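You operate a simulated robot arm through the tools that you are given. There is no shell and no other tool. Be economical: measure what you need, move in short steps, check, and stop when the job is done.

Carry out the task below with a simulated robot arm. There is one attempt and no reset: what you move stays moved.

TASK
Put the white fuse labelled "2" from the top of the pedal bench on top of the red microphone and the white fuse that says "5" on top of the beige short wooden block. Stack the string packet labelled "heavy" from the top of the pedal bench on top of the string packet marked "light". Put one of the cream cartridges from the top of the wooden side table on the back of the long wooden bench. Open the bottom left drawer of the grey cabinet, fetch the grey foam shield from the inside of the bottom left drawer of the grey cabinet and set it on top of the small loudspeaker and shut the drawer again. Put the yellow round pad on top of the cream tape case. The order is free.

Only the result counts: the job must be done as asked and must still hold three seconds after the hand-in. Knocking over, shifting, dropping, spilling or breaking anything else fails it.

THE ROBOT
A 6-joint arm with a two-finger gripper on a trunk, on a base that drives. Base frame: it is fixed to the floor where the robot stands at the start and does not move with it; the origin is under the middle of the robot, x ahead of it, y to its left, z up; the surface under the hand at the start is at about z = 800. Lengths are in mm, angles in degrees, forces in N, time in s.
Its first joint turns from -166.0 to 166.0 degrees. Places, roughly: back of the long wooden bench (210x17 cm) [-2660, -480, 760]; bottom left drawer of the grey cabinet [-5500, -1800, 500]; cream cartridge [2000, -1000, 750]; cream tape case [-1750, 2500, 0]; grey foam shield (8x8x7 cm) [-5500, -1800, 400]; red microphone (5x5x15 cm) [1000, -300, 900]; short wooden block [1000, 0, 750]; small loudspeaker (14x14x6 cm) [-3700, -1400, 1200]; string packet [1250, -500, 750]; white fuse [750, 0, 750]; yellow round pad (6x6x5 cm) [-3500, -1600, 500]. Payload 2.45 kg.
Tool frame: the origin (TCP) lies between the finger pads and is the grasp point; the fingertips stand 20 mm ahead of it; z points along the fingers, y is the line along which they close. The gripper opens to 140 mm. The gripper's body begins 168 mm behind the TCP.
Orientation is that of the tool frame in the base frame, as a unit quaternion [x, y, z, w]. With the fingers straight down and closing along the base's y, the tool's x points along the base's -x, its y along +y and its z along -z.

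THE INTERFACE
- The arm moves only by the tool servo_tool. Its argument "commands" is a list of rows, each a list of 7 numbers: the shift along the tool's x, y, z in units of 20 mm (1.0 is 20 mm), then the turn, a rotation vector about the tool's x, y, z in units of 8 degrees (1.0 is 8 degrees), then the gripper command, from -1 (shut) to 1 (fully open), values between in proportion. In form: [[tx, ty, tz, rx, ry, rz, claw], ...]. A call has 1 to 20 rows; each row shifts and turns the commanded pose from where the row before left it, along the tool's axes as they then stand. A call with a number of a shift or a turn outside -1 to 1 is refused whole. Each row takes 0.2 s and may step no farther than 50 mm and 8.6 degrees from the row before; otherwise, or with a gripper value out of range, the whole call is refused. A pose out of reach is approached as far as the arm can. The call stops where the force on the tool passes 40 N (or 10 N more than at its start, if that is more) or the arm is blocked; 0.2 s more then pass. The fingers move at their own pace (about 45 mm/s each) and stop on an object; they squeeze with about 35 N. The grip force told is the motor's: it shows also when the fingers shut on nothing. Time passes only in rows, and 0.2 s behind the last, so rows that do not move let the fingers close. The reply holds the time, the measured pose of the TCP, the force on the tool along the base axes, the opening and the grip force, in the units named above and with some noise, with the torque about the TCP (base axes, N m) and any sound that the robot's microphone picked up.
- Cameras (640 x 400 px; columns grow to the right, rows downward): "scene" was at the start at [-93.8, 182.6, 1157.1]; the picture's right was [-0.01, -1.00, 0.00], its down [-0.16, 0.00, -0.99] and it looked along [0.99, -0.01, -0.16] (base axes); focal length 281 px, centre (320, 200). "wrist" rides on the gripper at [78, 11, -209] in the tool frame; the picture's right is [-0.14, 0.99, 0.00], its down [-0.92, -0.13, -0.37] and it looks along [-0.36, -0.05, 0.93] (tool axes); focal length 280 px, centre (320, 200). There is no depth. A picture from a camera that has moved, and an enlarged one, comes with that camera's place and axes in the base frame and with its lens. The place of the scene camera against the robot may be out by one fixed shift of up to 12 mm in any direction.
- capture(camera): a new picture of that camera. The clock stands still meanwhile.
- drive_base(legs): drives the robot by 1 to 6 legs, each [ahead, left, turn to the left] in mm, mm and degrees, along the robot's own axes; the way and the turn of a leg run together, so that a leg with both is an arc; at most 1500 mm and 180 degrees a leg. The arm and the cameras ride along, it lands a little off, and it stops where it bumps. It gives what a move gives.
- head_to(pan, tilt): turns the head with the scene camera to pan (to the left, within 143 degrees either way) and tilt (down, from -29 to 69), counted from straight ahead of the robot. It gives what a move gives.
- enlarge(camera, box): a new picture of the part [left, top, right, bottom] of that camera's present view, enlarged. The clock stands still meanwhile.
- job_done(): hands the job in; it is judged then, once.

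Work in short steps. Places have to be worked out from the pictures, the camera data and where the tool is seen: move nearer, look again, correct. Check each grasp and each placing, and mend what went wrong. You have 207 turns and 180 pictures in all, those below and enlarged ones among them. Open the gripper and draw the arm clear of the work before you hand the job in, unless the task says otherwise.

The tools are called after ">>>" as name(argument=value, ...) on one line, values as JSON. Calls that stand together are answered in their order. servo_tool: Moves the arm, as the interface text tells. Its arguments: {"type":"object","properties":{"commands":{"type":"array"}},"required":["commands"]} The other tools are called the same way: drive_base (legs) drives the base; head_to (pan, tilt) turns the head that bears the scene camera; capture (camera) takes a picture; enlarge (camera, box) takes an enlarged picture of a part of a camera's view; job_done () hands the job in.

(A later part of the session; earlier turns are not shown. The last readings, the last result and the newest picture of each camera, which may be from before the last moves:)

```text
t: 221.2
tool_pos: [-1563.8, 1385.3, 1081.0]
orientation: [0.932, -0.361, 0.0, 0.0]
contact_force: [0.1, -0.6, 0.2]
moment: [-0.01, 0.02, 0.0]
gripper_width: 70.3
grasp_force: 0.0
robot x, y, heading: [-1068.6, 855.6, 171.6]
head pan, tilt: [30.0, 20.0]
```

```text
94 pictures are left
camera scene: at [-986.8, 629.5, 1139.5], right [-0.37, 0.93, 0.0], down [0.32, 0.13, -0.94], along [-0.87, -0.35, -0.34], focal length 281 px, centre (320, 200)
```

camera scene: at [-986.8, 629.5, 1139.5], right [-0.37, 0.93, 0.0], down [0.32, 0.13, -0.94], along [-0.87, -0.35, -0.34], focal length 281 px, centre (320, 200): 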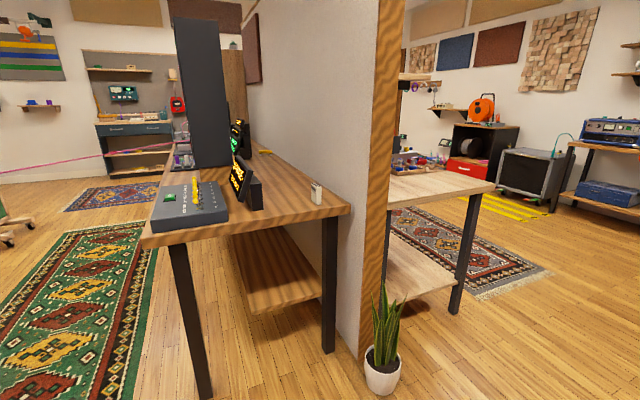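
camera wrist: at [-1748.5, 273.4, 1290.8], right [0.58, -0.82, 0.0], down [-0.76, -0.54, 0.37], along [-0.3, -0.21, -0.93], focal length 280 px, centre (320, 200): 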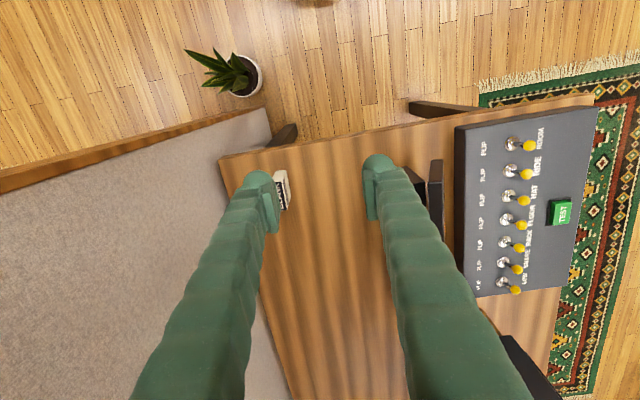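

I drive ~950 mm along −u past the partition end, then look around.

>>> drive_base(legs=[[760, -569, 0]])

>>> head_to(pan=50, tilt=15)

>>> capture(camera="scene")

>>> head_to(pan=-70, tilt=25)

>>> capture(camera="scene")

```text
t: 226.1
tool_pos: [-2216.0, 2073.0, 1081.5]
orientation: [0.93, -0.368, 0.0, -0.001]
contact_force: [-0.5, -0.6, 0.2]
moment: [0.0, 0.01, 0.0]
gripper_width: 70.2
grasp_force: 0.0
robot x, y, heading: [-1723.8, 1531.6, 170.8]
head pan, tilt: [30.0, 20.0]
```

```text
t: 226.9
tool_pos: [-2214.1, 2072.7, 1081.2]
orientation: [0.93, -0.368, 0.0, -0.001]
contact_force: [0.1, -0.3, -0.1]
moment: [0.01, 0.01, 0.0]
gripper_width: 70.3
grasp_force: 0.2
robot x, y, heading: [-1726.9, 1531.1, 170.7]
head pan, tilt: [50.0, 15.0]
```

```text
93 pictures are left
camera scene: at [-1633.1, 1279.9, 1147.6], right [-0.65, 0.76, 0.0], down [0.2, 0.17, -0.97], along [-0.73, -0.63, -0.26], focal length 281 px, centre (320, 200)
```

scene: 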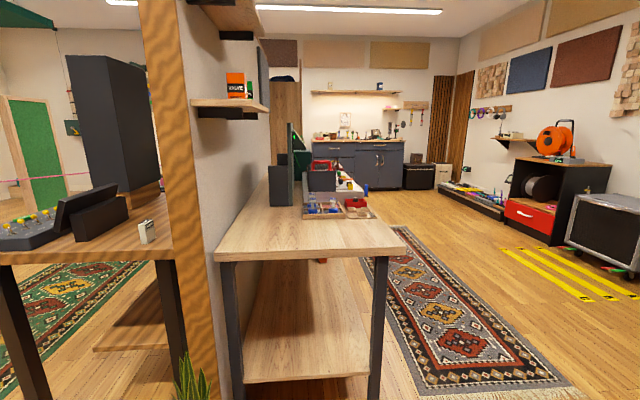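

```text
t: 228.9
tool_pos: [-2214.2, 2072.2, 1081.0]
orientation: [0.93, -0.369, 0.0, 0.0]
contact_force: [-0.7, -0.7, -0.2]
moment: [-0.02, 0.0, 0.01]
gripper_width: 70.2
grasp_force: 0.0
robot x, y, heading: [-1725.7, 1534.8, 170.9]
head pan, tilt: [-70.0, 25.0]
```

```text
92 pictures are left
camera scene: at [-1579.7, 1431.4, 1131.4], right [0.98, 0.19, 0.0], down [0.08, -0.42, -0.91], along [-0.17, 0.89, -0.42], focal length 281 px, centre (320, 200)
```

scene: 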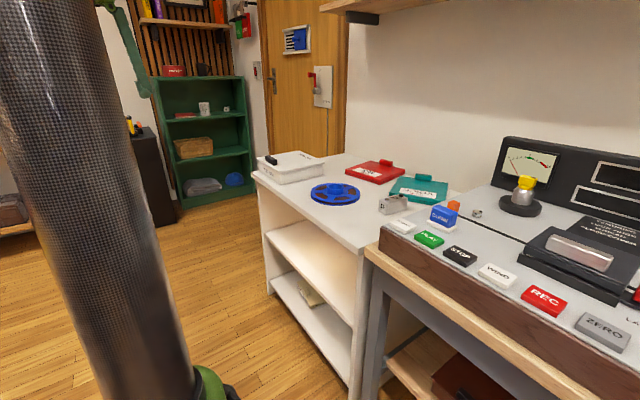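

I zoom on the white unit to find the cream tape case.

>>> enlarge(camera="scene", box=[240, 130, 480, 320])

>>> head_to(pan=50, tilt=15)

>>> enlarge(camera="scene", box=[200, 80, 480, 230])

```text
2.11 times, centred on (360, 225) of scene
camera zoom: at [-1579.7, 1431.4, 1131.4], right [0.98, 0.19, 0.0], down [0.08, -0.42, -0.91], along [-0.17, 0.89, -0.42], focal length 592 px, centre (236, 147)
```

zoom: 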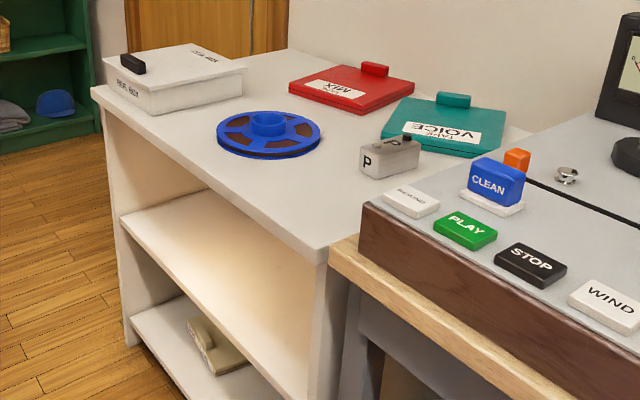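

```text
t: 230.9
tool_pos: [-2215.1, 2072.6, 1081.3]
orientation: [0.93, -0.368, 0.001, 0.0]
contact_force: [0.5, -0.5, -0.4]
moment: [0.01, -0.02, 0.01]
gripper_width: 70.0
grasp_force: 0.0
robot x, y, heading: [-1726.0, 1533.5, 170.7]
head pan, tilt: [50.0, 15.0]
```

```text
2.29 times, centred on (340, 155) of scene
camera zoom: at [-1633.1, 1279.9, 1147.7], right [-0.65, 0.76, 0.0], down [0.2, 0.17, -0.97], along [-0.73, -0.63, -0.26], focal length 642 px, centre (274, 303)
```

zoom: 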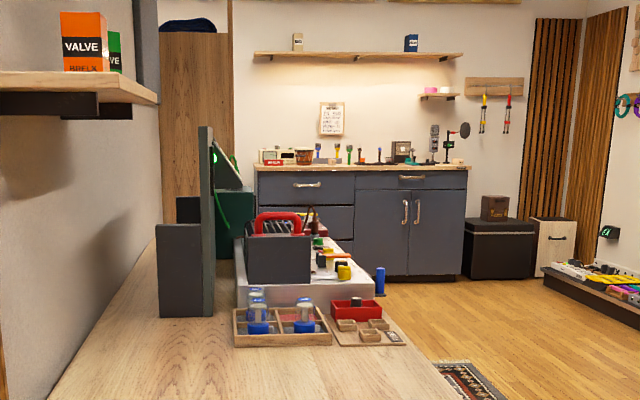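

The cream tape case lies on the bottom shelf of the white unit. The blue-grey cabinet with drawers is at the far end of this corridor. I turn to face down the corridor and drive on.

>>> drive_base(legs=[[0, 0, 54.2], [0, -650, 0], [1500, 0, 0]])

>>> head_to(pan=20, tilt=12)

>>> capture(camera="scene")

```text
t: 244.0
tool_pos: [-3989.1, 913.1, 1081.1]
orientation: [0.997, 0.076, 0.0, 0.0]
contact_force: [-0.5, 0.2, 0.0]
moment: [-0.03, -0.01, -0.03]
gripper_width: 70.0
grasp_force: 0.0
robot x, y, heading: [-3259.6, 967.3, -137.2]
head pan, tilt: [50.0, 15.0]
```

```text
t: 244.9
tool_pos: [-3988.7, 912.0, 1081.7]
orientation: [0.997, 0.077, 0.0, 0.0]
contact_force: [0.1, 0.7, 0.1]
moment: [0.01, -0.04, 0.01]
gripper_width: 70.1
grasp_force: 0.1
robot x, y, heading: [-3267.0, 968.6, -137.2]
head pan, tilt: [20.0, 12.0]
```

```text
89 pictures are left
camera scene: at [-3045.2, 893.9, 1152.5], right [-0.89, 0.46, 0.0], down [0.1, 0.19, -0.98], along [-0.45, -0.87, -0.21], focal length 281 px, centre (320, 200)
```

scene: 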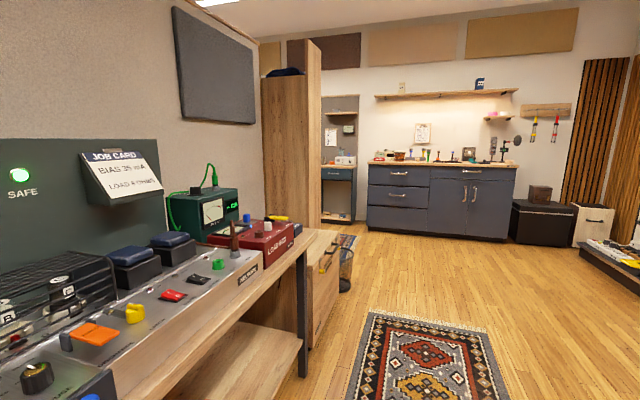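

The far passage and the cabinet are visible; bottom-left drawer is around u≈-2700, front at v≈-5055. I drive closer.

>>> drive_base(legs=[[1500, 0, 2.2], [650, 150, 0]])

>>> head_to(pan=5, tilt=28)

>>> capture(camera="scene")

>>> head_to(pan=75, tilt=8)

>>> capture(camera="scene")

```text
t: 255.7
tool_pos: [-5401.3, -763.9, 1080.9]
orientation: [0.994, 0.112, 0.0, 0.0]
contact_force: [0.0, 0.2, 0.5]
moment: [0.02, -0.01, 0.01]
gripper_width: 70.1
grasp_force: 0.2
robot x, y, heading: [-4680.9, -656.1, -133.1]
head pan, tilt: [20.0, 12.0]
```

```text
t: 256.5
tool_pos: [-5400.7, -763.7, 1082.8]
orientation: [0.994, 0.111, 0.001, -0.001]
contact_force: [0.3, -0.3, -0.4]
moment: [0.0, 0.01, 0.0]
gripper_width: 69.8
grasp_force: 0.0
robot x, y, heading: [-4680.3, -654.8, -133.2]
head pan, tilt: [5.0, 28.0]
```

```text
88 pictures are left
camera scene: at [-4477.4, -702.7, 1126.7], right [-0.79, 0.62, 0.0], down [0.29, 0.37, -0.88], along [-0.55, -0.69, -0.47], focal length 281 px, centre (320, 200)
```

scene: 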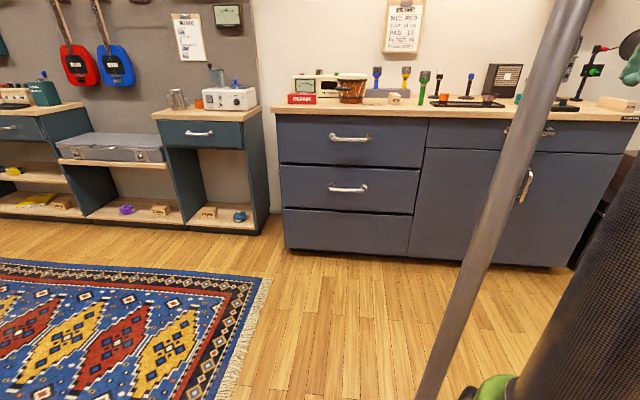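

```text
t: 257.9
tool_pos: [-5401.0, -763.0, 1081.0]
orientation: [0.994, 0.111, -0.001, 0.0]
contact_force: [-0.6, 0.0, -1.3]
moment: [0.0, -0.04, -0.03]
gripper_width: 69.8
grasp_force: 0.0
robot x, y, heading: [-4679.4, -657.5, -133.2]
head pan, tilt: [75.0, 8.0]
```

```text
87 pictures are left
camera scene: at [-4372.3, -709.7, 1159.0], right [-0.85, -0.53, 0.0], down [-0.07, 0.12, -0.99], along [0.52, -0.84, -0.14], focal length 281 px, centre (320, 200)
```

scene: 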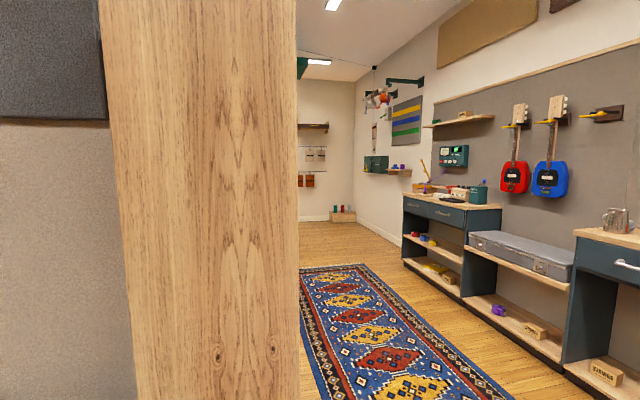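

I zoom on the drawers, and on the tall bookcase side.

>>> head_to(pan=5, tilt=28)

>>> enlarge(camera="scene", box=[265, 90, 435, 275])

```text
t: 259.3
tool_pos: [-5401.5, -763.8, 1081.2]
orientation: [0.994, 0.111, 0.0, -0.001]
contact_force: [0.0, -0.2, 0.0]
moment: [-0.01, 0.0, 0.0]
gripper_width: 69.9
grasp_force: 0.1
robot x, y, heading: [-4682.1, -658.8, -133.3]
head pan, tilt: [5.0, 28.0]
```

```text
2.16 times, centred on (350, 182) of scene
camera zoom: at [-4477.4, -702.6, 1126.6], right [-0.79, 0.62, 0.0], down [0.29, 0.37, -0.88], along [-0.55, -0.69, -0.47], focal length 608 px, centre (255, 238)
```

zoom: 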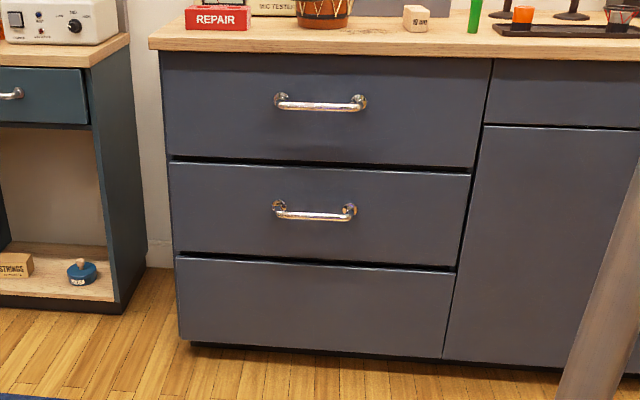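

The bottom panel has no handle, so the lower drawer with a handle (z≈465, u≈-2664, v≈-5054) is the one. I drive to stand ~900 mm before it.

>>> drive_base(legs=[[380, 180, -1.8]])

>>> servo_tool(commands=[[0, 0, 0, 0, 0, -0.85, 0], [0, 0, 0, 0, 0, -0.85, 0], [0, 0, 0, 0, 0, -0.85, 0], [0, 0, 0, 0, 0, -0.85, 0], [0, 0, 0, 0, 0, -0.85, 0], [0, 0, 0, 0, 0, 0, 0]])

>>> head_to(pan=-5, tilt=35)

>>> capture(camera="scene")

```text
t: 261.9
tool_pos: [-5534.9, -1140.2, 1082.5]
orientation: [0.995, 0.098, 0.0, 0.001]
contact_force: [0.4, -0.4, -0.5]
moment: [-0.02, 0.02, 0.04]
gripper_width: 69.9
grasp_force: 0.1
robot x, y, heading: [-4811.8, -1052.2, -134.4]
head pan, tilt: [5.0, 28.0]
```

```text
t: 263.3
tool_pos: [-5533.9, -1139.7, 1081.3]
orientation: [0.922, 0.387, 0.0, 0.0]
contact_force: [0.3, 0.5, 0.9]
moment: [-0.01, 0.03, 0.01]
gripper_width: 70.0
grasp_force: 0.1
robot x, y, heading: [-4813.7, -1051.9, -134.7]
head pan, tilt: [5.0, 28.0]
```

```text
t: 264.0
tool_pos: [-5535.1, -1140.2, 1082.3]
orientation: [0.923, 0.385, 0.0, 0.0]
contact_force: [-0.5, -0.6, 0.0]
moment: [0.02, -0.01, 0.02]
gripper_width: 70.1
grasp_force: 0.0
robot x, y, heading: [-4812.9, -1055.1, -134.8]
head pan, tilt: [-5.0, 35.0]
```

```text
85 pictures are left
camera scene: at [-4619.0, -1090.4, 1115.7], right [-0.65, 0.76, 0.0], down [0.44, 0.37, -0.82], along [-0.62, -0.53, -0.57], focal length 281 px, centre (320, 200)
```

scene: 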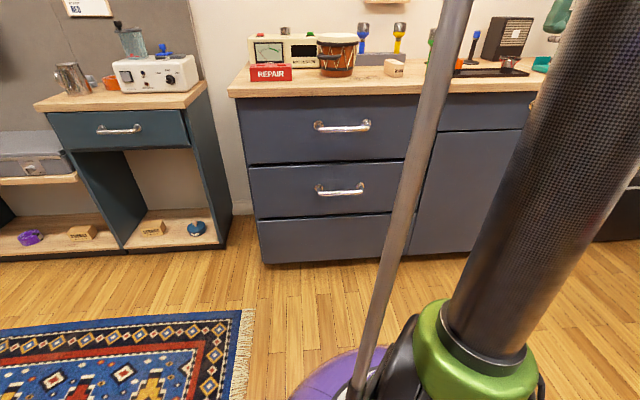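

Handle confirmed at about (u -2660, z 457–465). I swing the tool in front of it at z≈900.

>>> servo_tool(commands=[[-0.28, 0.97, 0.4, 0, 0, 0, 0], [-0.28, 0.97, 0.4, 0, 0, 0, 0], [-0.28, 0.97, 0.4, 0, 0, 0, 0], [-0.28, 0.97, 0.4, 0, 0, 0, 0], [-0.28, 0.97, 0.4, 0, 0, 0, 0], [-0.28, 0.97, 0.4, 0, 0, 0, 0], [-0.28, 0.97, 0.4, 0, 0, 0, 0], [-0.28, 0.97, 0.4, 0, 0, 0, 0], [-0.28, 0.97, 0.4, 0, 0, 0, 0], [-0.28, 0.97, 0.4, 0, 0, 0, 0], [-0.28, 0.97, 0.4, 0, 0, 0, 0], [-0.28, 0.97, 0.4, 0, 0, 0, 0], [-0.28, 0.97, 0.4, 0, 0, 0, 0], [-0.28, 0.97, 0.4, 0, 0, 0, 0], [-0.28, 0.97, 0.4, 0, 0, 0, 0], [-0.28, 0.97, 0.4, 0, 0, 0, 0], [-0.28, 0.97, 0.4, 0, 0, 0, 0], [-0.28, 0.97, 0.4, 0, 0, 0, 0], [-0.28, 0.97, 0.4, 0, 0, 0, 0], [-0.28, 0.97, 0.4, 0, 0, 0, 0]])

>>> servo_tool(commands=[[0, 0.97, 0, 0, 0, 0, 0], [0, 0.97, 0, 0, 0, 0, 0], [0, 0.97, 0, 0, 0, 0, 0], [0, 0, 0, 0, -0.9375, 0, 0], [0, 0, 0, 0, -0.9375, 0, 0], [0, 0, 0, 0, -0.9375, 0, 0], [0, 0, 0, 0, -0.9375, 0, 0], [0, 0, 0, 0, -0.9375, 0, 0], [0, 0, 0, 0, -0.9375, 0, 0], [0, 0, 0, 0, -0.9375, 0, 0], [0, 0, 0, 0, -0.9375, 0, 0], [0, 0, 0, 0, -0.9375, 0, 0], [0, 0, 0, 0, -0.9375, 0, 0], [0, 0, 0, 0, -0.9375, 0, 0], [0, 0, 0, 0, -0.9375, 0, 0]])

>>> capture(camera="wrist")

```text
t: 268.2
tool_pos: [-5339.2, -1494.4, 923.0]
orientation: [0.923, 0.385, 0.0, 0.0]
contact_force: [-0.1, 0.6, 0.3]
moment: [0.0, 0.0, 0.0]
gripper_width: 70.0
grasp_force: 0.0
robot x, y, heading: [-4810.8, -1054.5, -134.7]
head pan, tilt: [-5.0, 35.0]
```

```text
t: 271.4
tool_pos: [-5292.8, -1537.4, 923.0]
orientation: [0.666, 0.282, -0.636, 0.269]
contact_force: [0.4, 0.6, -0.1]
moment: [0.04, 0.01, 0.0]
gripper_width: 70.2
grasp_force: 0.0
out of reach, approached as far as the arm can: row 15
robot x, y, heading: [-4813.6, -1051.4, -134.6]
head pan, tilt: [-5.0, 35.0]
```

```text
84 pictures are left
camera wrist: at [-5137.0, -1391.6, 854.7], right [0.71, -0.69, 0.14], down [0.13, 0.32, 0.94], along [-0.69, -0.64, 0.32], focal length 280 px, centre (320, 200)
```

wrist: 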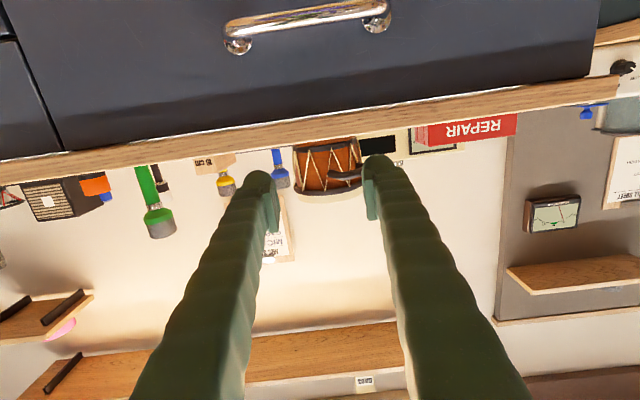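

Nearly horizontal. Now roll 90° so that the fingers close vertically around the bar, then lower.

>>> servo_tool(commands=[[0, 0, 0, 0, 0, 0.9375, 0], [0, 0, 0, 0, 0, 0.9375, 0], [0, 0, 0, 0, 0, 0.9375, 0], [0, 0, 0, 0, 0, 0.9375, 0], [0, 0, 0, 0, 0, 0.9375, 0], [0, 0, 0, 0, 0, 0.9375, 0], [0, 0, 0, 0, 0, 0.9375, 0], [0, 0, 0, 0, 0, 0.9375, 0], [0, 0, 0, 0, 0, 0.9375, 0], [0, 0, 0, 0, 0, 0.9375, 0], [0, 0, 0, 0, 0, 0.9375, 0], [0, 0, 0, 0, 0, 0.9375, 0], [0, -1, 0, 0, 0, 0, 0], [0, -1, 0, 0, 0, 0, 0], [0, -1, 0, 0, 0, 0, 0], [0, -1, 0, 0, 0, 0, 0], [0, -1, 0, 0, 0, 0, 0]])

>>> servo_tool(commands=[[0, -1, 0, 0, 0, 0, 0], [0, -1, 0, 0, 0, 0, 0], [0, -1, 0, 0, 0, 0, 0], [0, -1, 0, 0, 0, 0, 0], [0, -1, 0, 0, 0, 0, 0], [0, -1, 0, 0, 0, 0, 0], [0, -1, 0, 0, 0, 0, 0], [0, -1, 0, 0, 0, 0, 0], [0, -1, 0, 0, 0, 0, 0], [0, -1, 0, 0, 0, 0, 0], [0, -1, 0, 0, 0, 0, 0], [0, -1, 0, 0, 0, 0, 0], [0, -1, 0, 0, 0, 0, 0], [0, -1, 0, 0, 0, 0, 0], [0, -1, 0, 0, 0, 0, 0], [0, -1, 0, 0, 0, 0, 0]])

>>> capture(camera="wrist")

```text
t: 275.0
tool_pos: [-5289.7, -1534.1, 822.0]
orientation: [0.672, -0.272, -0.259, 0.639]
contact_force: [0.5, 0.7, 0.7]
moment: [0.01, 0.03, 0.02]
gripper_width: 70.0
grasp_force: 0.0
robot x, y, heading: [-4818.5, -1055.2, -134.8]
head pan, tilt: [-5.0, 35.0]
```

```text
t: 278.4
tool_pos: [-5292.7, -1536.3, 776.3]
orientation: [0.672, -0.272, -0.258, 0.638]
contact_force: [-1.0, -0.4, -0.6]
moment: [0.01, -0.01, 0.02]
gripper_width: 70.1
grasp_force: 0.0
out of reach, approached as far as the arm can: row 3, 4, 5, 6, 7, 8, 9, 10, 11, 12, 13, 14, 15, 16
robot x, y, heading: [-4814.1, -1055.7, -134.9]
head pan, tilt: [-5.0, 35.0]
```

```text
83 pictures are left
camera wrist: at [-5092.6, -1441.3, 797.9], right [-0.13, 0.06, 0.99], down [-0.4, 0.91, -0.11], along [-0.91, -0.41, -0.1], focal length 280 px, centre (320, 200)
```

wrist: 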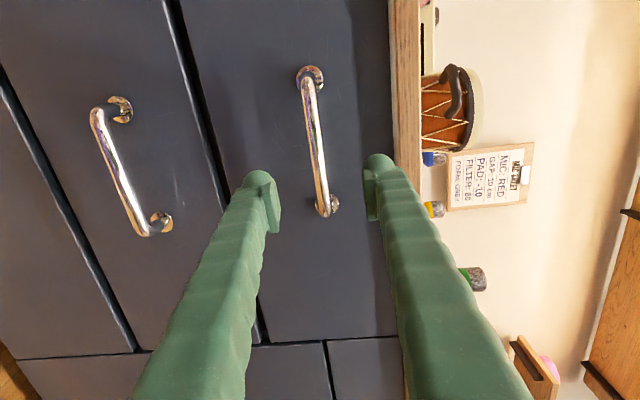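

The horizontal pose limits how low the wrist goes here. I pitch the tool 30° downward and continue lowering.

>>> servo_tool(commands=[[0, 0, 0, 0.94, 0, 0, 0], [0, 0, 0, 0.94, 0, 0, 0], [0, 0, 0, 0.94, 0, 0, 0], [0, 0, 0, 0.94, 0, 0, 0], [0, -0.866, 0.5, 0, 0, 0, 0], [0, -0.866, 0.5, 0, 0, 0, 0], [0, -0.866, 0.5, 0, 0, 0, 0], [0, -0.866, 0.5, 0, 0, 0, 0], [0, -0.866, 0.5, 0, 0, 0, 0], [0, -0.866, 0.5, 0, 0, 0, 0], [0, -0.866, 0.5, 0, 0, 0, 0], [0, -0.866, 0.5, 0, 0, 0, 0], [0, -0.866, 0.5, 0, 0, 0, 0], [0, -0.866, 0.5, 0, 0, 0, 0], [0, 0, 0, 0, 0, 0, 0]])

>>> capture(camera="wrist")

```text
t: 281.6
tool_pos: [-5291.3, -1531.3, 608.0]
orientation: [0.815, -0.331, -0.178, 0.441]
contact_force: [0.0, -0.3, 0.1]
moment: [0.0, -0.01, -0.03]
gripper_width: 69.8
grasp_force: 0.1
out of reach, approached as far as the arm can: row 13, 14
robot x, y, heading: [-4808.7, -1054.1, -134.4]
head pan, tilt: [-5.0, 35.0]
```

```text
82 pictures are left
camera wrist: at [-5117.3, -1465.3, 732.0], right [-0.48, -0.29, 0.83], down [-0.4, 0.91, 0.09], along [-0.78, -0.29, -0.55], focal length 280 px, centre (320, 200)
```

wrist: 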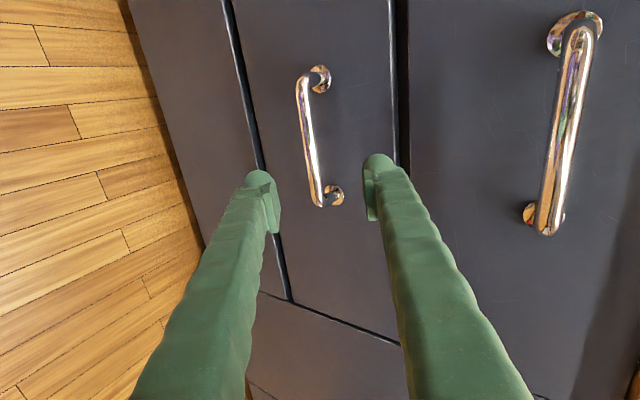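

Combining views, the bar is at about v≈-4963, z≈503 – almost straight along the tool's axis. I advance most of the way and check.

>>> servo_tool(commands=[[0.1, -0.1, 0.95, 0, 0, 0, -0.2], [0.1, -0.1, 0.95, 0, 0, 0, -0.2], [0.1, -0.1, 0.95, 0, 0, 0, -0.2], [0.1, -0.1, 0.95, 0, 0, 0, -0.2], [0.1, -0.1, 0.95, 0, 0, 0, -0.2], [0, 0, 0, 0, 0, 0, -0.2]])

>>> capture(camera="wrist")

```text
t: 283.0
tool_pos: [-5343.2, -1600.4, 575.9]
orientation: [0.815, -0.331, -0.178, 0.441]
contact_force: [0.5, -0.4, 0.2]
moment: [0.0, -0.02, -0.01]
gripper_width: 56.0
grasp_force: 0.1
out of reach, approached as far as the arm can: row 1, 2, 3, 4, 5
robot x, y, heading: [-4809.9, -1054.0, -134.6]
head pan, tilt: [-5.0, 35.0]
```

```text
81 pictures are left
camera wrist: at [-5169.4, -1533.4, 699.6], right [-0.48, -0.29, 0.83], down [-0.4, 0.91, 0.09], along [-0.78, -0.29, -0.55], focal length 280 px, centre (320, 200)
```

wrist: 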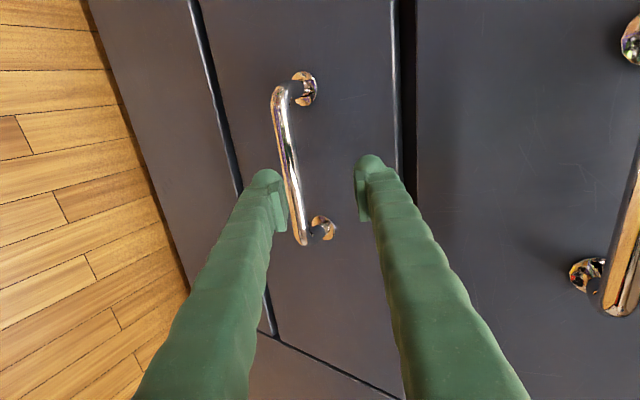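

The low limit eases farther out, so I back the base 190 mm and reach again.

>>> drive_base(legs=[[-190, 0, 0]])

>>> servo_tool(commands=[[0.05, -0.55, 0.8, 0, 0, 0, -0.2], [0.05, -0.55, 0.8, 0, 0, 0, -0.2], [0.05, -0.55, 0.8, 0, 0, 0, -0.2], [0.05, -0.55, 0.8, 0, 0, 0, -0.2], [0.05, -0.3, 0.9, 0, 0, 0, -0.2], [0, 0, 0.95, 0, 0, 0, -0.2], [0, 0, 0.95, 0, 0, 0, -0.2], [0, 0, 0.95, 0, 0, 0, -0.2], [0, 0, 0, 0, 0, 0, -0.2]])

>>> capture(camera="wrist")

```text
t: 284.5
tool_pos: [-5212.7, -1466.3, 575.5]
orientation: [0.815, -0.331, -0.178, 0.441]
contact_force: [-1.4, -0.6, 0.6]
moment: [-0.01, 0.01, 0.02]
gripper_width: 55.8
grasp_force: 0.0
robot x, y, heading: [-4680.9, -922.8, -134.6]
head pan, tilt: [-5.0, 35.0]
```

```text
t: 286.5
tool_pos: [-5286.7, -1553.6, 504.9]
orientation: [0.815, -0.331, -0.178, 0.441]
contact_force: [-0.4, 0.2, 0.9]
moment: [-0.02, -0.03, -0.04]
gripper_width: 55.8
grasp_force: 0.1
out of reach, approached as far as the arm can: row 1, 2, 3, 4, 5
robot x, y, heading: [-4680.0, -919.2, -134.5]
head pan, tilt: [-5.0, 35.0]
```

```text
80 pictures are left
camera wrist: at [-5114.1, -1485.6, 629.0], right [-0.48, -0.29, 0.83], down [-0.4, 0.91, 0.09], along [-0.78, -0.28, -0.55], focal length 280 px, centre (320, 200)
```

wrist: 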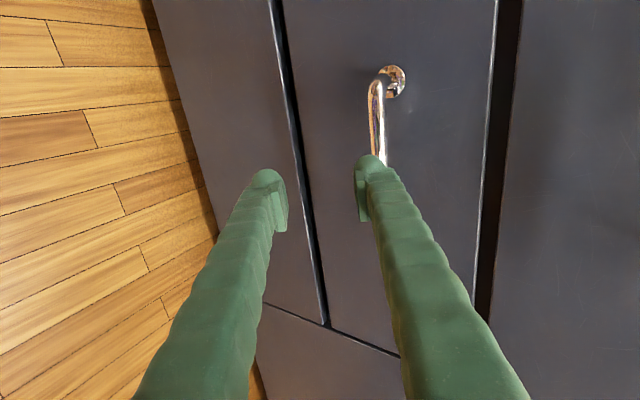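

Triangulated: drawer face v≈-4995, bar at v≈-4950, z≈512. Narrow the opening, raise along the tool's y, then advance.

>>> servo_tool(commands=[[0.05, 0.85, 0, 0, 0, 0, -0.4], [0.05, 0.85, 0, 0, 0, 0, -0.4], [0.05, 0.85, 0, 0, 0, 0, -0.4], [0.05, 0.85, 0, 0, 0, 0, -0.4], [0, 0, 0.9, 0, 0, 0, -0.4], [0, 0, 0.9, 0, 0, 0, -0.4], [0, 0, 0, 0, 0, 0, -0.4]])

>>> capture(camera="wrist")

```text
t: 288.1
tool_pos: [-5331.9, -1604.5, 542.2]
orientation: [0.815, -0.33, -0.179, 0.441]
contact_force: [-0.5, -0.3, 0.4]
moment: [-0.05, 0.01, 0.02]
gripper_width: 42.0
grasp_force: 0.0
robot x, y, heading: [-4679.5, -922.0, -134.6]
head pan, tilt: [-5.0, 35.0]
```

```text
79 pictures are left
camera wrist: at [-5158.3, -1537.3, 665.8], right [-0.48, -0.29, 0.83], down [-0.4, 0.91, 0.09], along [-0.78, -0.28, -0.55], focal length 280 px, centre (320, 200)
```

wrist: 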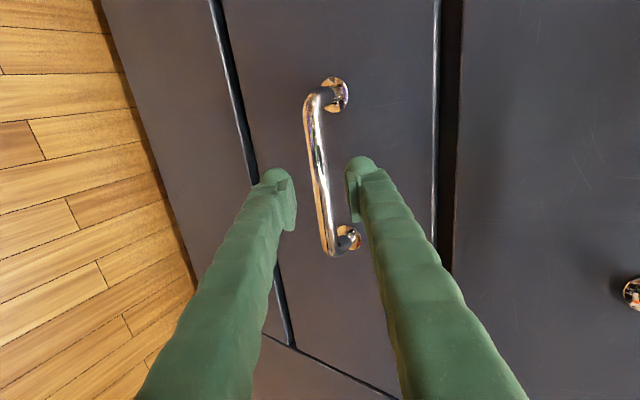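

The bar lies between the fingers. Advance ~42 mm and look.

>>> servo_tool(commands=[[0, 0, 0.7, 0, 0, 0, -0.4], [0, 0, 0.7, 0, 0, 0, -0.4], [0, 0, 0.7, 0, 0, 0, -0.4], [0, 0, 0, 0, 0, 0, -0.4]])

>>> capture(camera="wrist")

```text
t: 289.1
tool_pos: [-5357.6, -1630.5, 520.5]
orientation: [0.815, -0.33, -0.179, 0.441]
contact_force: [-0.2, 0.1, -0.9]
moment: [0.01, 0.05, -0.01]
gripper_width: 42.0
grasp_force: 0.1
robot x, y, heading: [-4680.0, -917.9, -134.9]
head pan, tilt: [-5.0, 35.0]
```

```text
78 pictures are left
camera wrist: at [-5183.0, -1562.4, 642.9], right [-0.48, -0.29, 0.83], down [-0.4, 0.91, 0.09], along [-0.78, -0.28, -0.55], focal length 280 px, centre (320, 200)
```

wrist: 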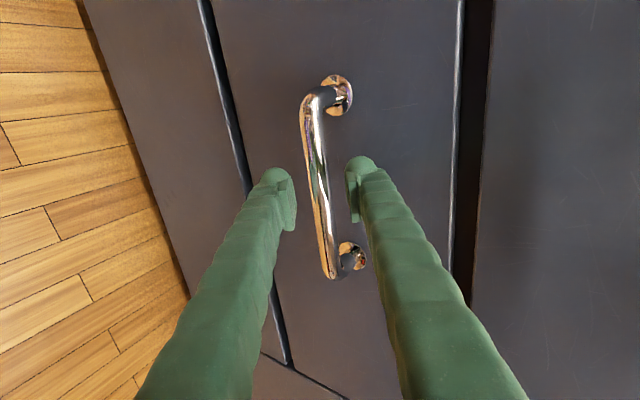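

Apparent-size change says the bar is still ~50 mm ahead. Advance 28 mm more and check.

>>> servo_tool(commands=[[0, 0, 0.7, 0, 0, 0, -0.4], [0, 0, 0.7, 0, 0, 0, -0.4], [0, 0, 0, 0, 0, 0, -0.4]])

>>> enlarge(camera="wrist", box=[220, 60, 420, 300])

```text
t: 289.9
tool_pos: [-5372.4, -1646.0, 503.3]
orientation: [0.815, -0.331, -0.178, 0.441]
contact_force: [-0.1, 0.1, 0.2]
moment: [0.03, 0.01, -0.01]
gripper_width: 42.1
grasp_force: 0.0
robot x, y, heading: [-4677.5, -923.4, -134.8]
head pan, tilt: [-5.0, 35.0]
```

```text
1.67 times, centred on (320, 180) of wrist
camera zoom: at [-5198.6, -1579.3, 626.3], right [-0.48, -0.29, 0.83], down [-0.4, 0.91, 0.09], along [-0.78, -0.28, -0.55], focal length 467 px, centre (320, 233)
```

zoom: 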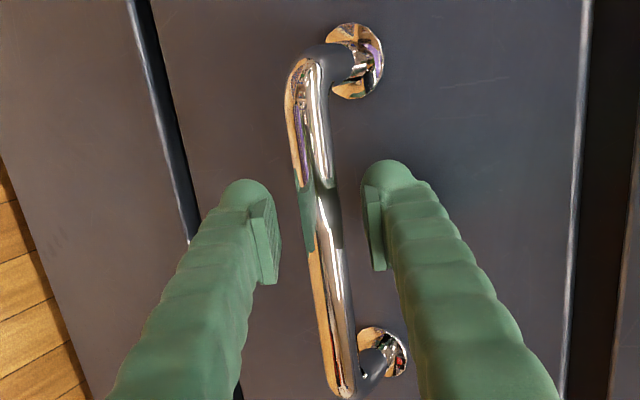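

The fingertips reflect on the bar, so it is close. Advance 16 mm and close.

>>> servo_tool(commands=[[0, 0, 0.4, 0, 0, 0, -0.4], [0, 0, 0.4, 0, 0, 0, -0.4], [0, 0, 0, 0, 0, 0, -0.4], [0, 0, 0, 0, 0, 0, -1], [0, 0, 0, 0, 0, 0, -1], [0, 0, 0, 0, 0, 0, -1], [0, 0, 0, 0, 0, 0, -1]])

>>> enlarge(camera="wrist", box=[220, 60, 420, 300])

```text
t: 290.6
tool_pos: [-5377.7, -1652.2, 495.4]
orientation: [0.816, -0.33, -0.178, 0.441]
contact_force: [8.5, 9.2, 4.9]
moment: [-0.25, 0.34, -0.08]
gripper_width: 40.8
grasp_force: 0.0
robot x, y, heading: [-4680.4, -918.7, -134.6]
head pan, tilt: [-5.0, 35.0]
stopped in row 3: the force on the tool passed its limit at 51 N (the readings are from after the stop); the commanded pose is now the measured one
```

```text
1.67 times, centred on (320, 180) of wrist
camera zoom: at [-5204.8, -1585.7, 619.7], right [-0.48, -0.29, 0.83], down [-0.4, 0.91, 0.09], along [-0.78, -0.29, -0.55], focal length 467 px, centre (320, 233)
```

zoom: 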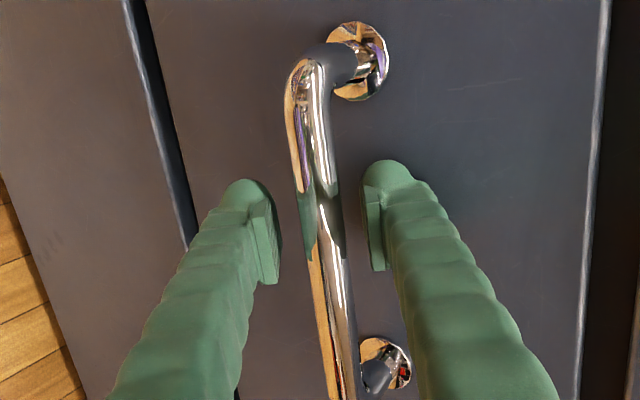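

The upper fingertip touched the drawer face, so the bar must be between the fingers. I ease back 3 mm and close.

>>> servo_tool(commands=[[0, 0, -0.15, 0, 0, 0, -0.4], [0, 0, 0, 0, 0, 0, -1], [0, 0, 0, 0, 0, 0, -1], [0, 0, 0, 0, 0, 0, -1], [0, 0, 0, 0, 0, 0, -1]])

>>> enlarge(camera="wrist", box=[220, 60, 420, 300])

```text
t: 291.8
tool_pos: [-5378.0, -1653.3, 497.8]
orientation: [0.814, -0.33, -0.18, 0.442]
contact_force: [-3.6, -4.0, 30.4]
moment: [-0.14, -0.64, -0.31]
gripper_width: 14.6
grasp_force: 41.2
robot x, y, heading: [-4679.4, -917.3, -134.8]
head pan, tilt: [-5.0, 35.0]
```

```text
1.67 times, centred on (320, 180) of wrist
camera zoom: at [-5203.5, -1584.4, 621.7], right [-0.47, -0.29, 0.83], down [-0.4, 0.91, 0.09], along [-0.79, -0.29, -0.55], focal length 467 px, centre (320, 233)
```

zoom: 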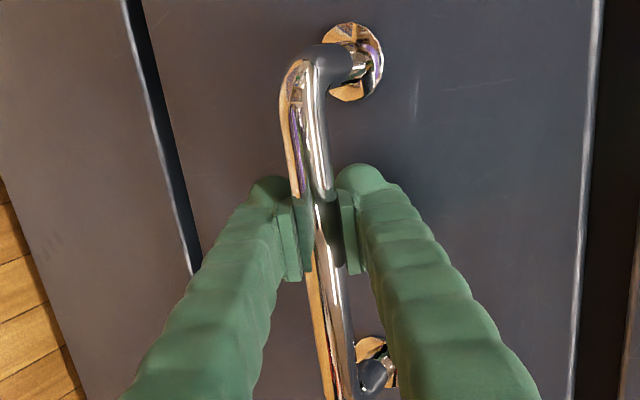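

The handle is gripped (14.6 mm). I'll pull the drawer by driving the base backward; first 60 mm as a test.

>>> servo_tool(commands=[[0, 0.1, -0.06, 0, 0, 0, -1], [0, 0, 0, 0, 0, 0, -1]])

>>> drive_base(legs=[[-60, 0, 0]])

>>> capture(camera="wrist")

```text
t: 292.4
tool_pos: [-5377.2, -1652.5, 499.0]
orientation: [0.815, -0.33, -0.179, 0.441]
contact_force: [-0.9, -2.4, 0.0]
moment: [-0.36, -0.44, -0.37]
gripper_width: 14.9
grasp_force: 41.0
robot x, y, heading: [-4677.9, -922.5, -134.8]
head pan, tilt: [-5.0, 35.0]
```

```text
t: 293.3
tool_pos: [-5336.7, -1610.1, 498.5]
orientation: [0.815, -0.33, -0.178, 0.442]
contact_force: [0.9, -3.0, -8.4]
moment: [-0.43, -0.36, -0.35]
gripper_width: 14.8
grasp_force: 40.8
robot x, y, heading: [-4638.8, -877.6, -134.7]
head pan, tilt: [-5.0, 35.0]
```

```text
74 pictures are left
camera wrist: at [-5161.7, -1542.3, 622.2], right [-0.48, -0.29, 0.83], down [-0.4, 0.91, 0.09], along [-0.78, -0.28, -0.55], focal length 280 px, centre (320, 200)
```

wrist: 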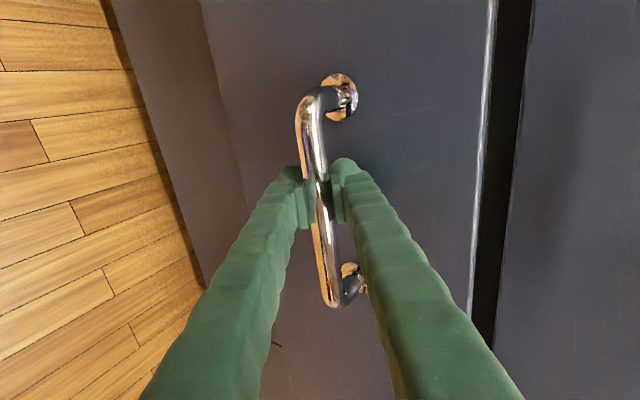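

The drawer is moving. Pull another 260 mm.

>>> drive_base(legs=[[-260, 0, 0]])

>>> capture(camera="scene")

```text
t: 294.7
tool_pos: [-5232.5, -1506.0, 499.4]
orientation: [0.815, -0.331, -0.178, 0.441]
contact_force: [0.4, -1.3, -2.4]
moment: [-0.37, -0.36, -0.31]
gripper_width: 14.9
grasp_force: 41.1
robot x, y, heading: [-4536.2, -776.0, -134.5]
head pan, tilt: [-5.0, 35.0]
stopped in leg 1: the robot was blocked; the commanded pose is now the measured one
```

```text
73 pictures are left
camera scene: at [-4342.2, -811.1, 1115.7], right [-0.65, 0.76, 0.0], down [0.44, 0.37, -0.82], along [-0.62, -0.53, -0.57], focal length 281 px, centre (320, 200)
```

scene: 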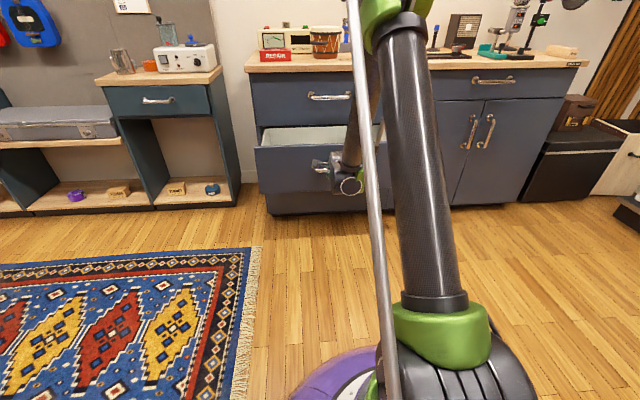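

The drawer reached its stop after ~205 mm. I release the handle and back off.

>>> servo_tool(commands=[[0, 0, 0, 0, 0, 0, -0.4], [0, 0, 0, 0, 0, 0, -0.4], [0, 0, 0, 0, 0, 0, -0.4], [0, 0, -0.5, 0, 0, 0, -0.4], [0, 0, -1, 0, 0, 0, -0.4], [0, 0, -1, 0, 0, 0, -0.4], [0, 0, -1, 0, 0, 0, -0.4], [0, 0, -1, 0, 0, 0, -0.4], [0, 0.5, -1, 0, 0, 0, -0.4], [0, 0.5, -1, 0, 0, 0, -0.4], [0, 0.5, -1, 0, 0, 0, 0], [0, 0.5, -1, 0, 0, 0, 0], [0, 0.8, -0.6, 0, 0, 0, 0], [0, 0.8, -0.6, 0, 0, 0, 0], [0, 0.8, -0.6, 0, 0, 0, 0], [0, 0.8, -0.6, 0, 0, 0, 0], [0, 0.8, -0.6, 0, 0, 0, 0], [0, 0.8, -0.6, 0, 0, 0, 0]])

>>> capture(camera="wrist")

```text
t: 298.5
tool_pos: [-5147.4, -1415.8, 745.0]
orientation: [0.815, -0.331, -0.178, 0.441]
contact_force: [-0.3, -0.4, 1.0]
moment: [0.05, -0.06, -0.02]
gripper_width: 70.0
grasp_force: 0.0
robot x, y, heading: [-4536.5, -777.6, -134.5]
head pan, tilt: [-5.0, 35.0]
```

```text
72 pictures are left
camera wrist: at [-4971.4, -1348.4, 869.5], right [-0.48, -0.29, 0.83], down [-0.4, 0.91, 0.09], along [-0.78, -0.29, -0.55], focal length 280 px, centre (320, 200)
```

wrist: 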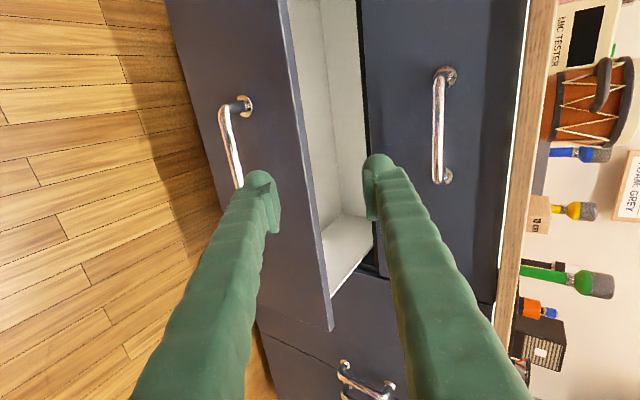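

The visible part of the drawer is empty; I need a view from above. Turning the tool to point straight down.

>>> servo_tool(commands=[[0, 0.3, -0.4, 0.89, 0, 0, 0], [0, 0.3, -0.4, 0.89, 0, 0, 0], [0, 0.3, -0.4, 0.89, 0, 0, 0], [0, 0, -0.4, 0.89, 0, 0, 0], [0, 0, -0.4, 0.89, 0, 0, 0], [0, 0, -0.4, 0.89, 0, 0, 0], [0, 0, -0.4, 0.89, 0, 0, 0], [0, 0, -0.4, 0.89, 0, 0, 0], [0, 0, 0, 0, 0, -0.9375, 0], [0, 0, 0, 0, 0, -0.9375, 0], [0, 0, 0, 0, 0, -0.9375, 0], [0, 0, 0, 0, 0, -0.9375, 0], [0, 0, 0, 0, 0, -0.9375, 0], [0, 0, 0, 0, 0, -0.9375, 0], [0, 0, 0, 0, 0, -0.9375, 0], [0, 0, 0, 0, 0, -0.9375, 0], [0, 0, 0, 0, 0, -0.9375, 0], [0, 0, 0, 0, 0, -0.9375, 0], [0, 0, 0, 0, 0, -0.9375, 0], [0, 0, 0, 0, 0, -0.9375, 0]])

>>> capture(camera="wrist")

```text
t: 302.7
tool_pos: [-5132.1, -1398.8, 811.0]
orientation: [0.92, 0.391, 0.002, 0.0]
contact_force: [-0.8, -0.7, -0.3]
moment: [-0.02, -0.03, 0.0]
gripper_width: 70.1
grasp_force: 0.0
robot x, y, heading: [-4536.9, -777.2, -134.7]
head pan, tilt: [-5.0, 35.0]
```

```text
71 pictures are left
camera wrist: at [-5068.6, -1350.9, 1020.0], right [0.62, -0.79, 0.0], down [-0.73, -0.57, 0.37], along [-0.29, -0.23, -0.93], focal length 280 px, centre (320, 200)
```

wrist: 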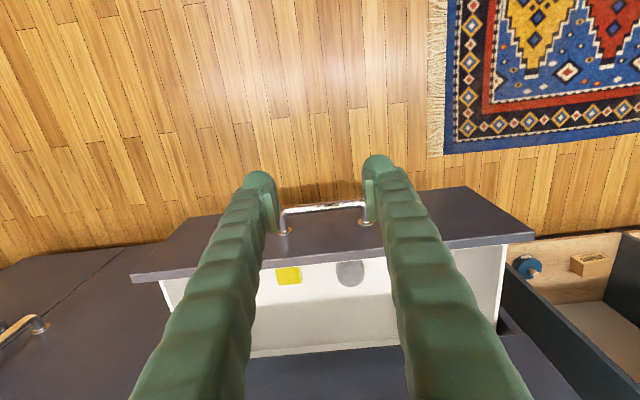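

The drawer holds a yellow item and a grey one close to its front. I zoom.

>>> enlarge(camera="wrist", box=[240, 230, 410, 360])

```text
3.08 times, centred on (325, 295) of wrist
camera zoom: at [-5068.6, -1350.9, 1020.0], right [0.62, -0.79, 0.0], down [-0.73, -0.57, 0.37], along [-0.29, -0.23, -0.93], focal length 863 px, centre (305, -92)
```

zoom: 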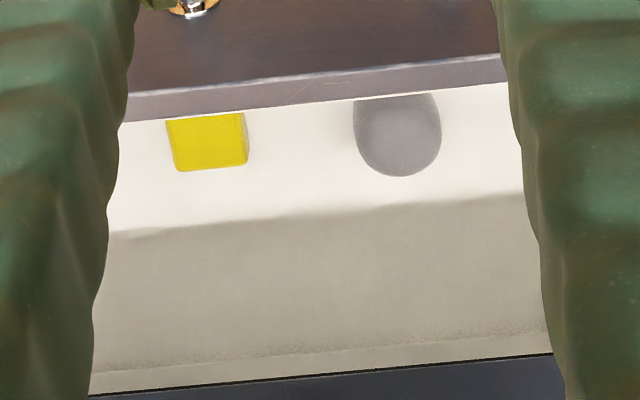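

The items lie just behind the drawer front. I move the tool forward over the drawer to see them from above.

>>> servo_tool(commands=[[-0.95, 0, -0.4, 0, 0, 0, 0], [-0.95, 0, -0.4, 0, 0, 0, 0], [-0.95, 0, -0.4, 0, 0, 0, 0], [-0.95, 0, -0.4, 0, 0, 0, 0], [-0.95, 0, -0.4, 0, 0, 0, 0], [-0.95, 0, -0.4, 0, 0, 0, 0], [-0.95, 0, -0.4, 0, 0, 0, 0], [-0.95, 0, -0.4, 0, 0, 0, 0], [-0.95, 0, 0, 0, 0, 0, 0], [-0.95, 0, 0, 0, 0, 0, 0], [0, 0, 0, 0, 0, 0, 0]])

>>> capture(camera="wrist")

```text
t: 305.1
tool_pos: [-5263.1, -1535.0, 873.3]
orientation: [0.921, 0.39, 0.001, -0.001]
contact_force: [-0.3, -1.1, 1.0]
moment: [0.02, 0.0, 0.02]
gripper_width: 70.1
grasp_force: 0.1
robot x, y, heading: [-4536.5, -772.5, -134.6]
head pan, tilt: [-5.0, 35.0]
```

```text
69 pictures are left
camera wrist: at [-5200.9, -1486.8, 1082.2], right [0.62, -0.79, 0.0], down [-0.73, -0.57, 0.37], along [-0.29, -0.23, -0.93], focal length 280 px, centre (320, 200)
```

wrist: 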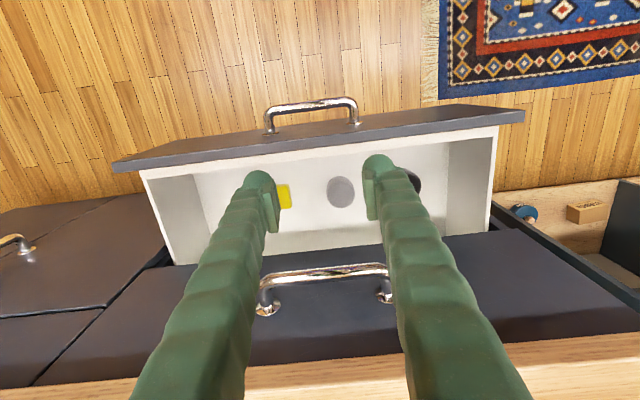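

The grey shield is at about (u -2604, v -4955), top z≈455, under the upper drawer's handle, so I'll enter with a 15° tilt. Move to the pre-grasp point, tilt and open.

>>> servo_tool(commands=[[-0.525, 0.267, 0.94, 0, 0, 0, 0.65], [-0.525, 0.267, 0.94, 0, 0, 0, 0.65], [-0.525, 0.267, 0.94, 0, 0, 0, 0.65], [-0.525, 0.267, 0.94, 0, 0, 0, 0.65], [-0.525, 0.267, 0.94, 0, 0, 0, 0.65], [-0.525, 0.267, 0.94, 0, 0, 0, 0.65], [0, 0, 0, 0, -0.94, 0, 0.65], [0, 0, 0, 0, -0.94, 0, 0.65], [0, 0, 0, 0, 0, 0, 0.65]])

>>> capture(camera="wrist")

```text
t: 307.1
tool_pos: [-5283.8, -1603.8, 762.0]
orientation: [0.913, 0.386, -0.119, 0.051]
contact_force: [-0.4, -0.5, 0.2]
moment: [0.02, 0.01, 0.02]
gripper_width: 115.1
grasp_force: 0.0
robot x, y, heading: [-4531.7, -771.4, -134.9]
head pan, tilt: [-5.0, 35.0]
```

```text
68 pictures are left
camera wrist: at [-5185.0, -1518.1, 944.2], right [0.62, -0.78, 0.04], down [-0.65, -0.48, 0.59], along [-0.45, -0.39, -0.8], focal length 280 px, centre (320, 200)
```

wrist: 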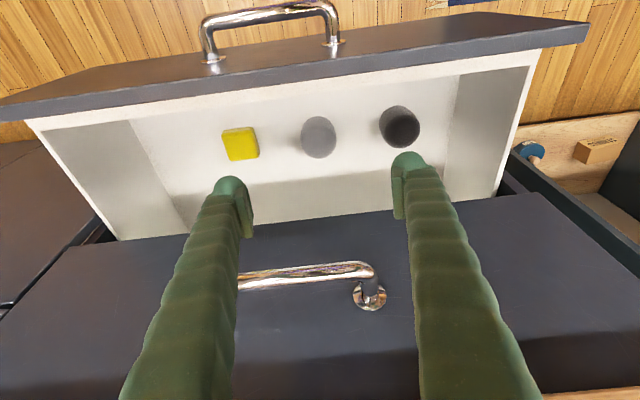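

Grey shield centre ≈ (u -2604, v -4964). I descend along the tool axis 220 mm, then check.

>>> servo_tool(commands=[[0, 0, 1, 0, 0, 0, 0.65], [0, 0, 1, 0, 0, 0, 0.65], [0, 0, 1, 0, 0, 0, 0.65], [0, 0, 1, 0, 0, 0, 0.65], [0, 0, 1, 0, 0, 0, 0.65], [0, 0, 1, 0, 0, 0, 0.65], [0, 0, 1, 0, 0, 0, 0.65], [0, 0, 1, 0, 0, 0, 0.65], [0, 0, 1, 0, 0, 0, 0.65], [0, 0, 1, 0, 0, 0, 0.65], [0, 0, 1, 0, 0, 0, 0.65], [0, 0, 0, 0, 0, 0, 0.65]])

>>> capture(camera="wrist")

```text
t: 309.7
tool_pos: [-5320.1, -1643.9, 547.9]
orientation: [0.913, 0.387, -0.12, 0.051]
contact_force: [-0.7, 0.1, 0.4]
moment: [0.02, 0.0, 0.0]
gripper_width: 115.6
grasp_force: 0.0
robot x, y, heading: [-4536.7, -775.6, -134.6]
head pan, tilt: [-5.0, 35.0]
```

```text
67 pictures are left
camera wrist: at [-5223.2, -1557.6, 730.4], right [0.62, -0.78, 0.04], down [-0.65, -0.48, 0.59], along [-0.45, -0.39, -0.8], focal length 280 px, centre (320, 200)
```

wrist: 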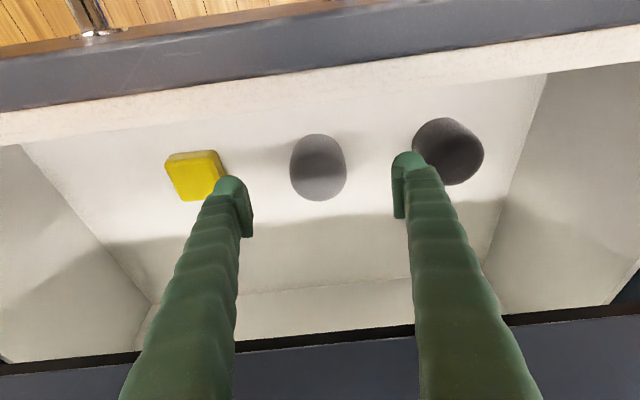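

Shield centroid at (u -2603, v -4955, z≈448); the fingers will clear the neighbours by ~35 mm. Descend 120 mm.

>>> servo_tool(commands=[[0, 0, 1, 0, 0, 0, 0.65], [0, 0, 1, 0, 0, 0, 0.65], [0, 0, 1, 0, 0, 0, 0.65], [0, 0, 1, 0, 0, 0, 0.65], [0, 0, 0.9, 0, 0, 0, 0.65], [0, 0, 0.8, 0, 0, 0, 0.65], [0, 0, 0, 0, 0, 0, 0.65]])

>>> capture(camera="wrist")

```text
t: 311.3
tool_pos: [-5342.8, -1665.9, 438.1]
orientation: [0.913, 0.386, -0.119, 0.05]
contact_force: [0.1, 0.4, 0.5]
moment: [0.01, -0.01, 0.04]
gripper_width: 115.5
grasp_force: 0.0
robot x, y, heading: [-4538.3, -774.4, -134.7]
head pan, tilt: [-5.0, 35.0]
```

```text
66 pictures are left
camera wrist: at [-5244.0, -1579.9, 621.2], right [0.62, -0.78, 0.04], down [-0.65, -0.48, 0.59], along [-0.45, -0.39, -0.8], focal length 280 px, centre (320, 200)
```

wrist: 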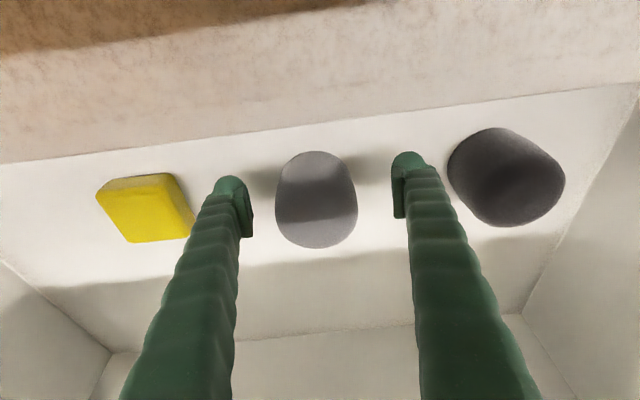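

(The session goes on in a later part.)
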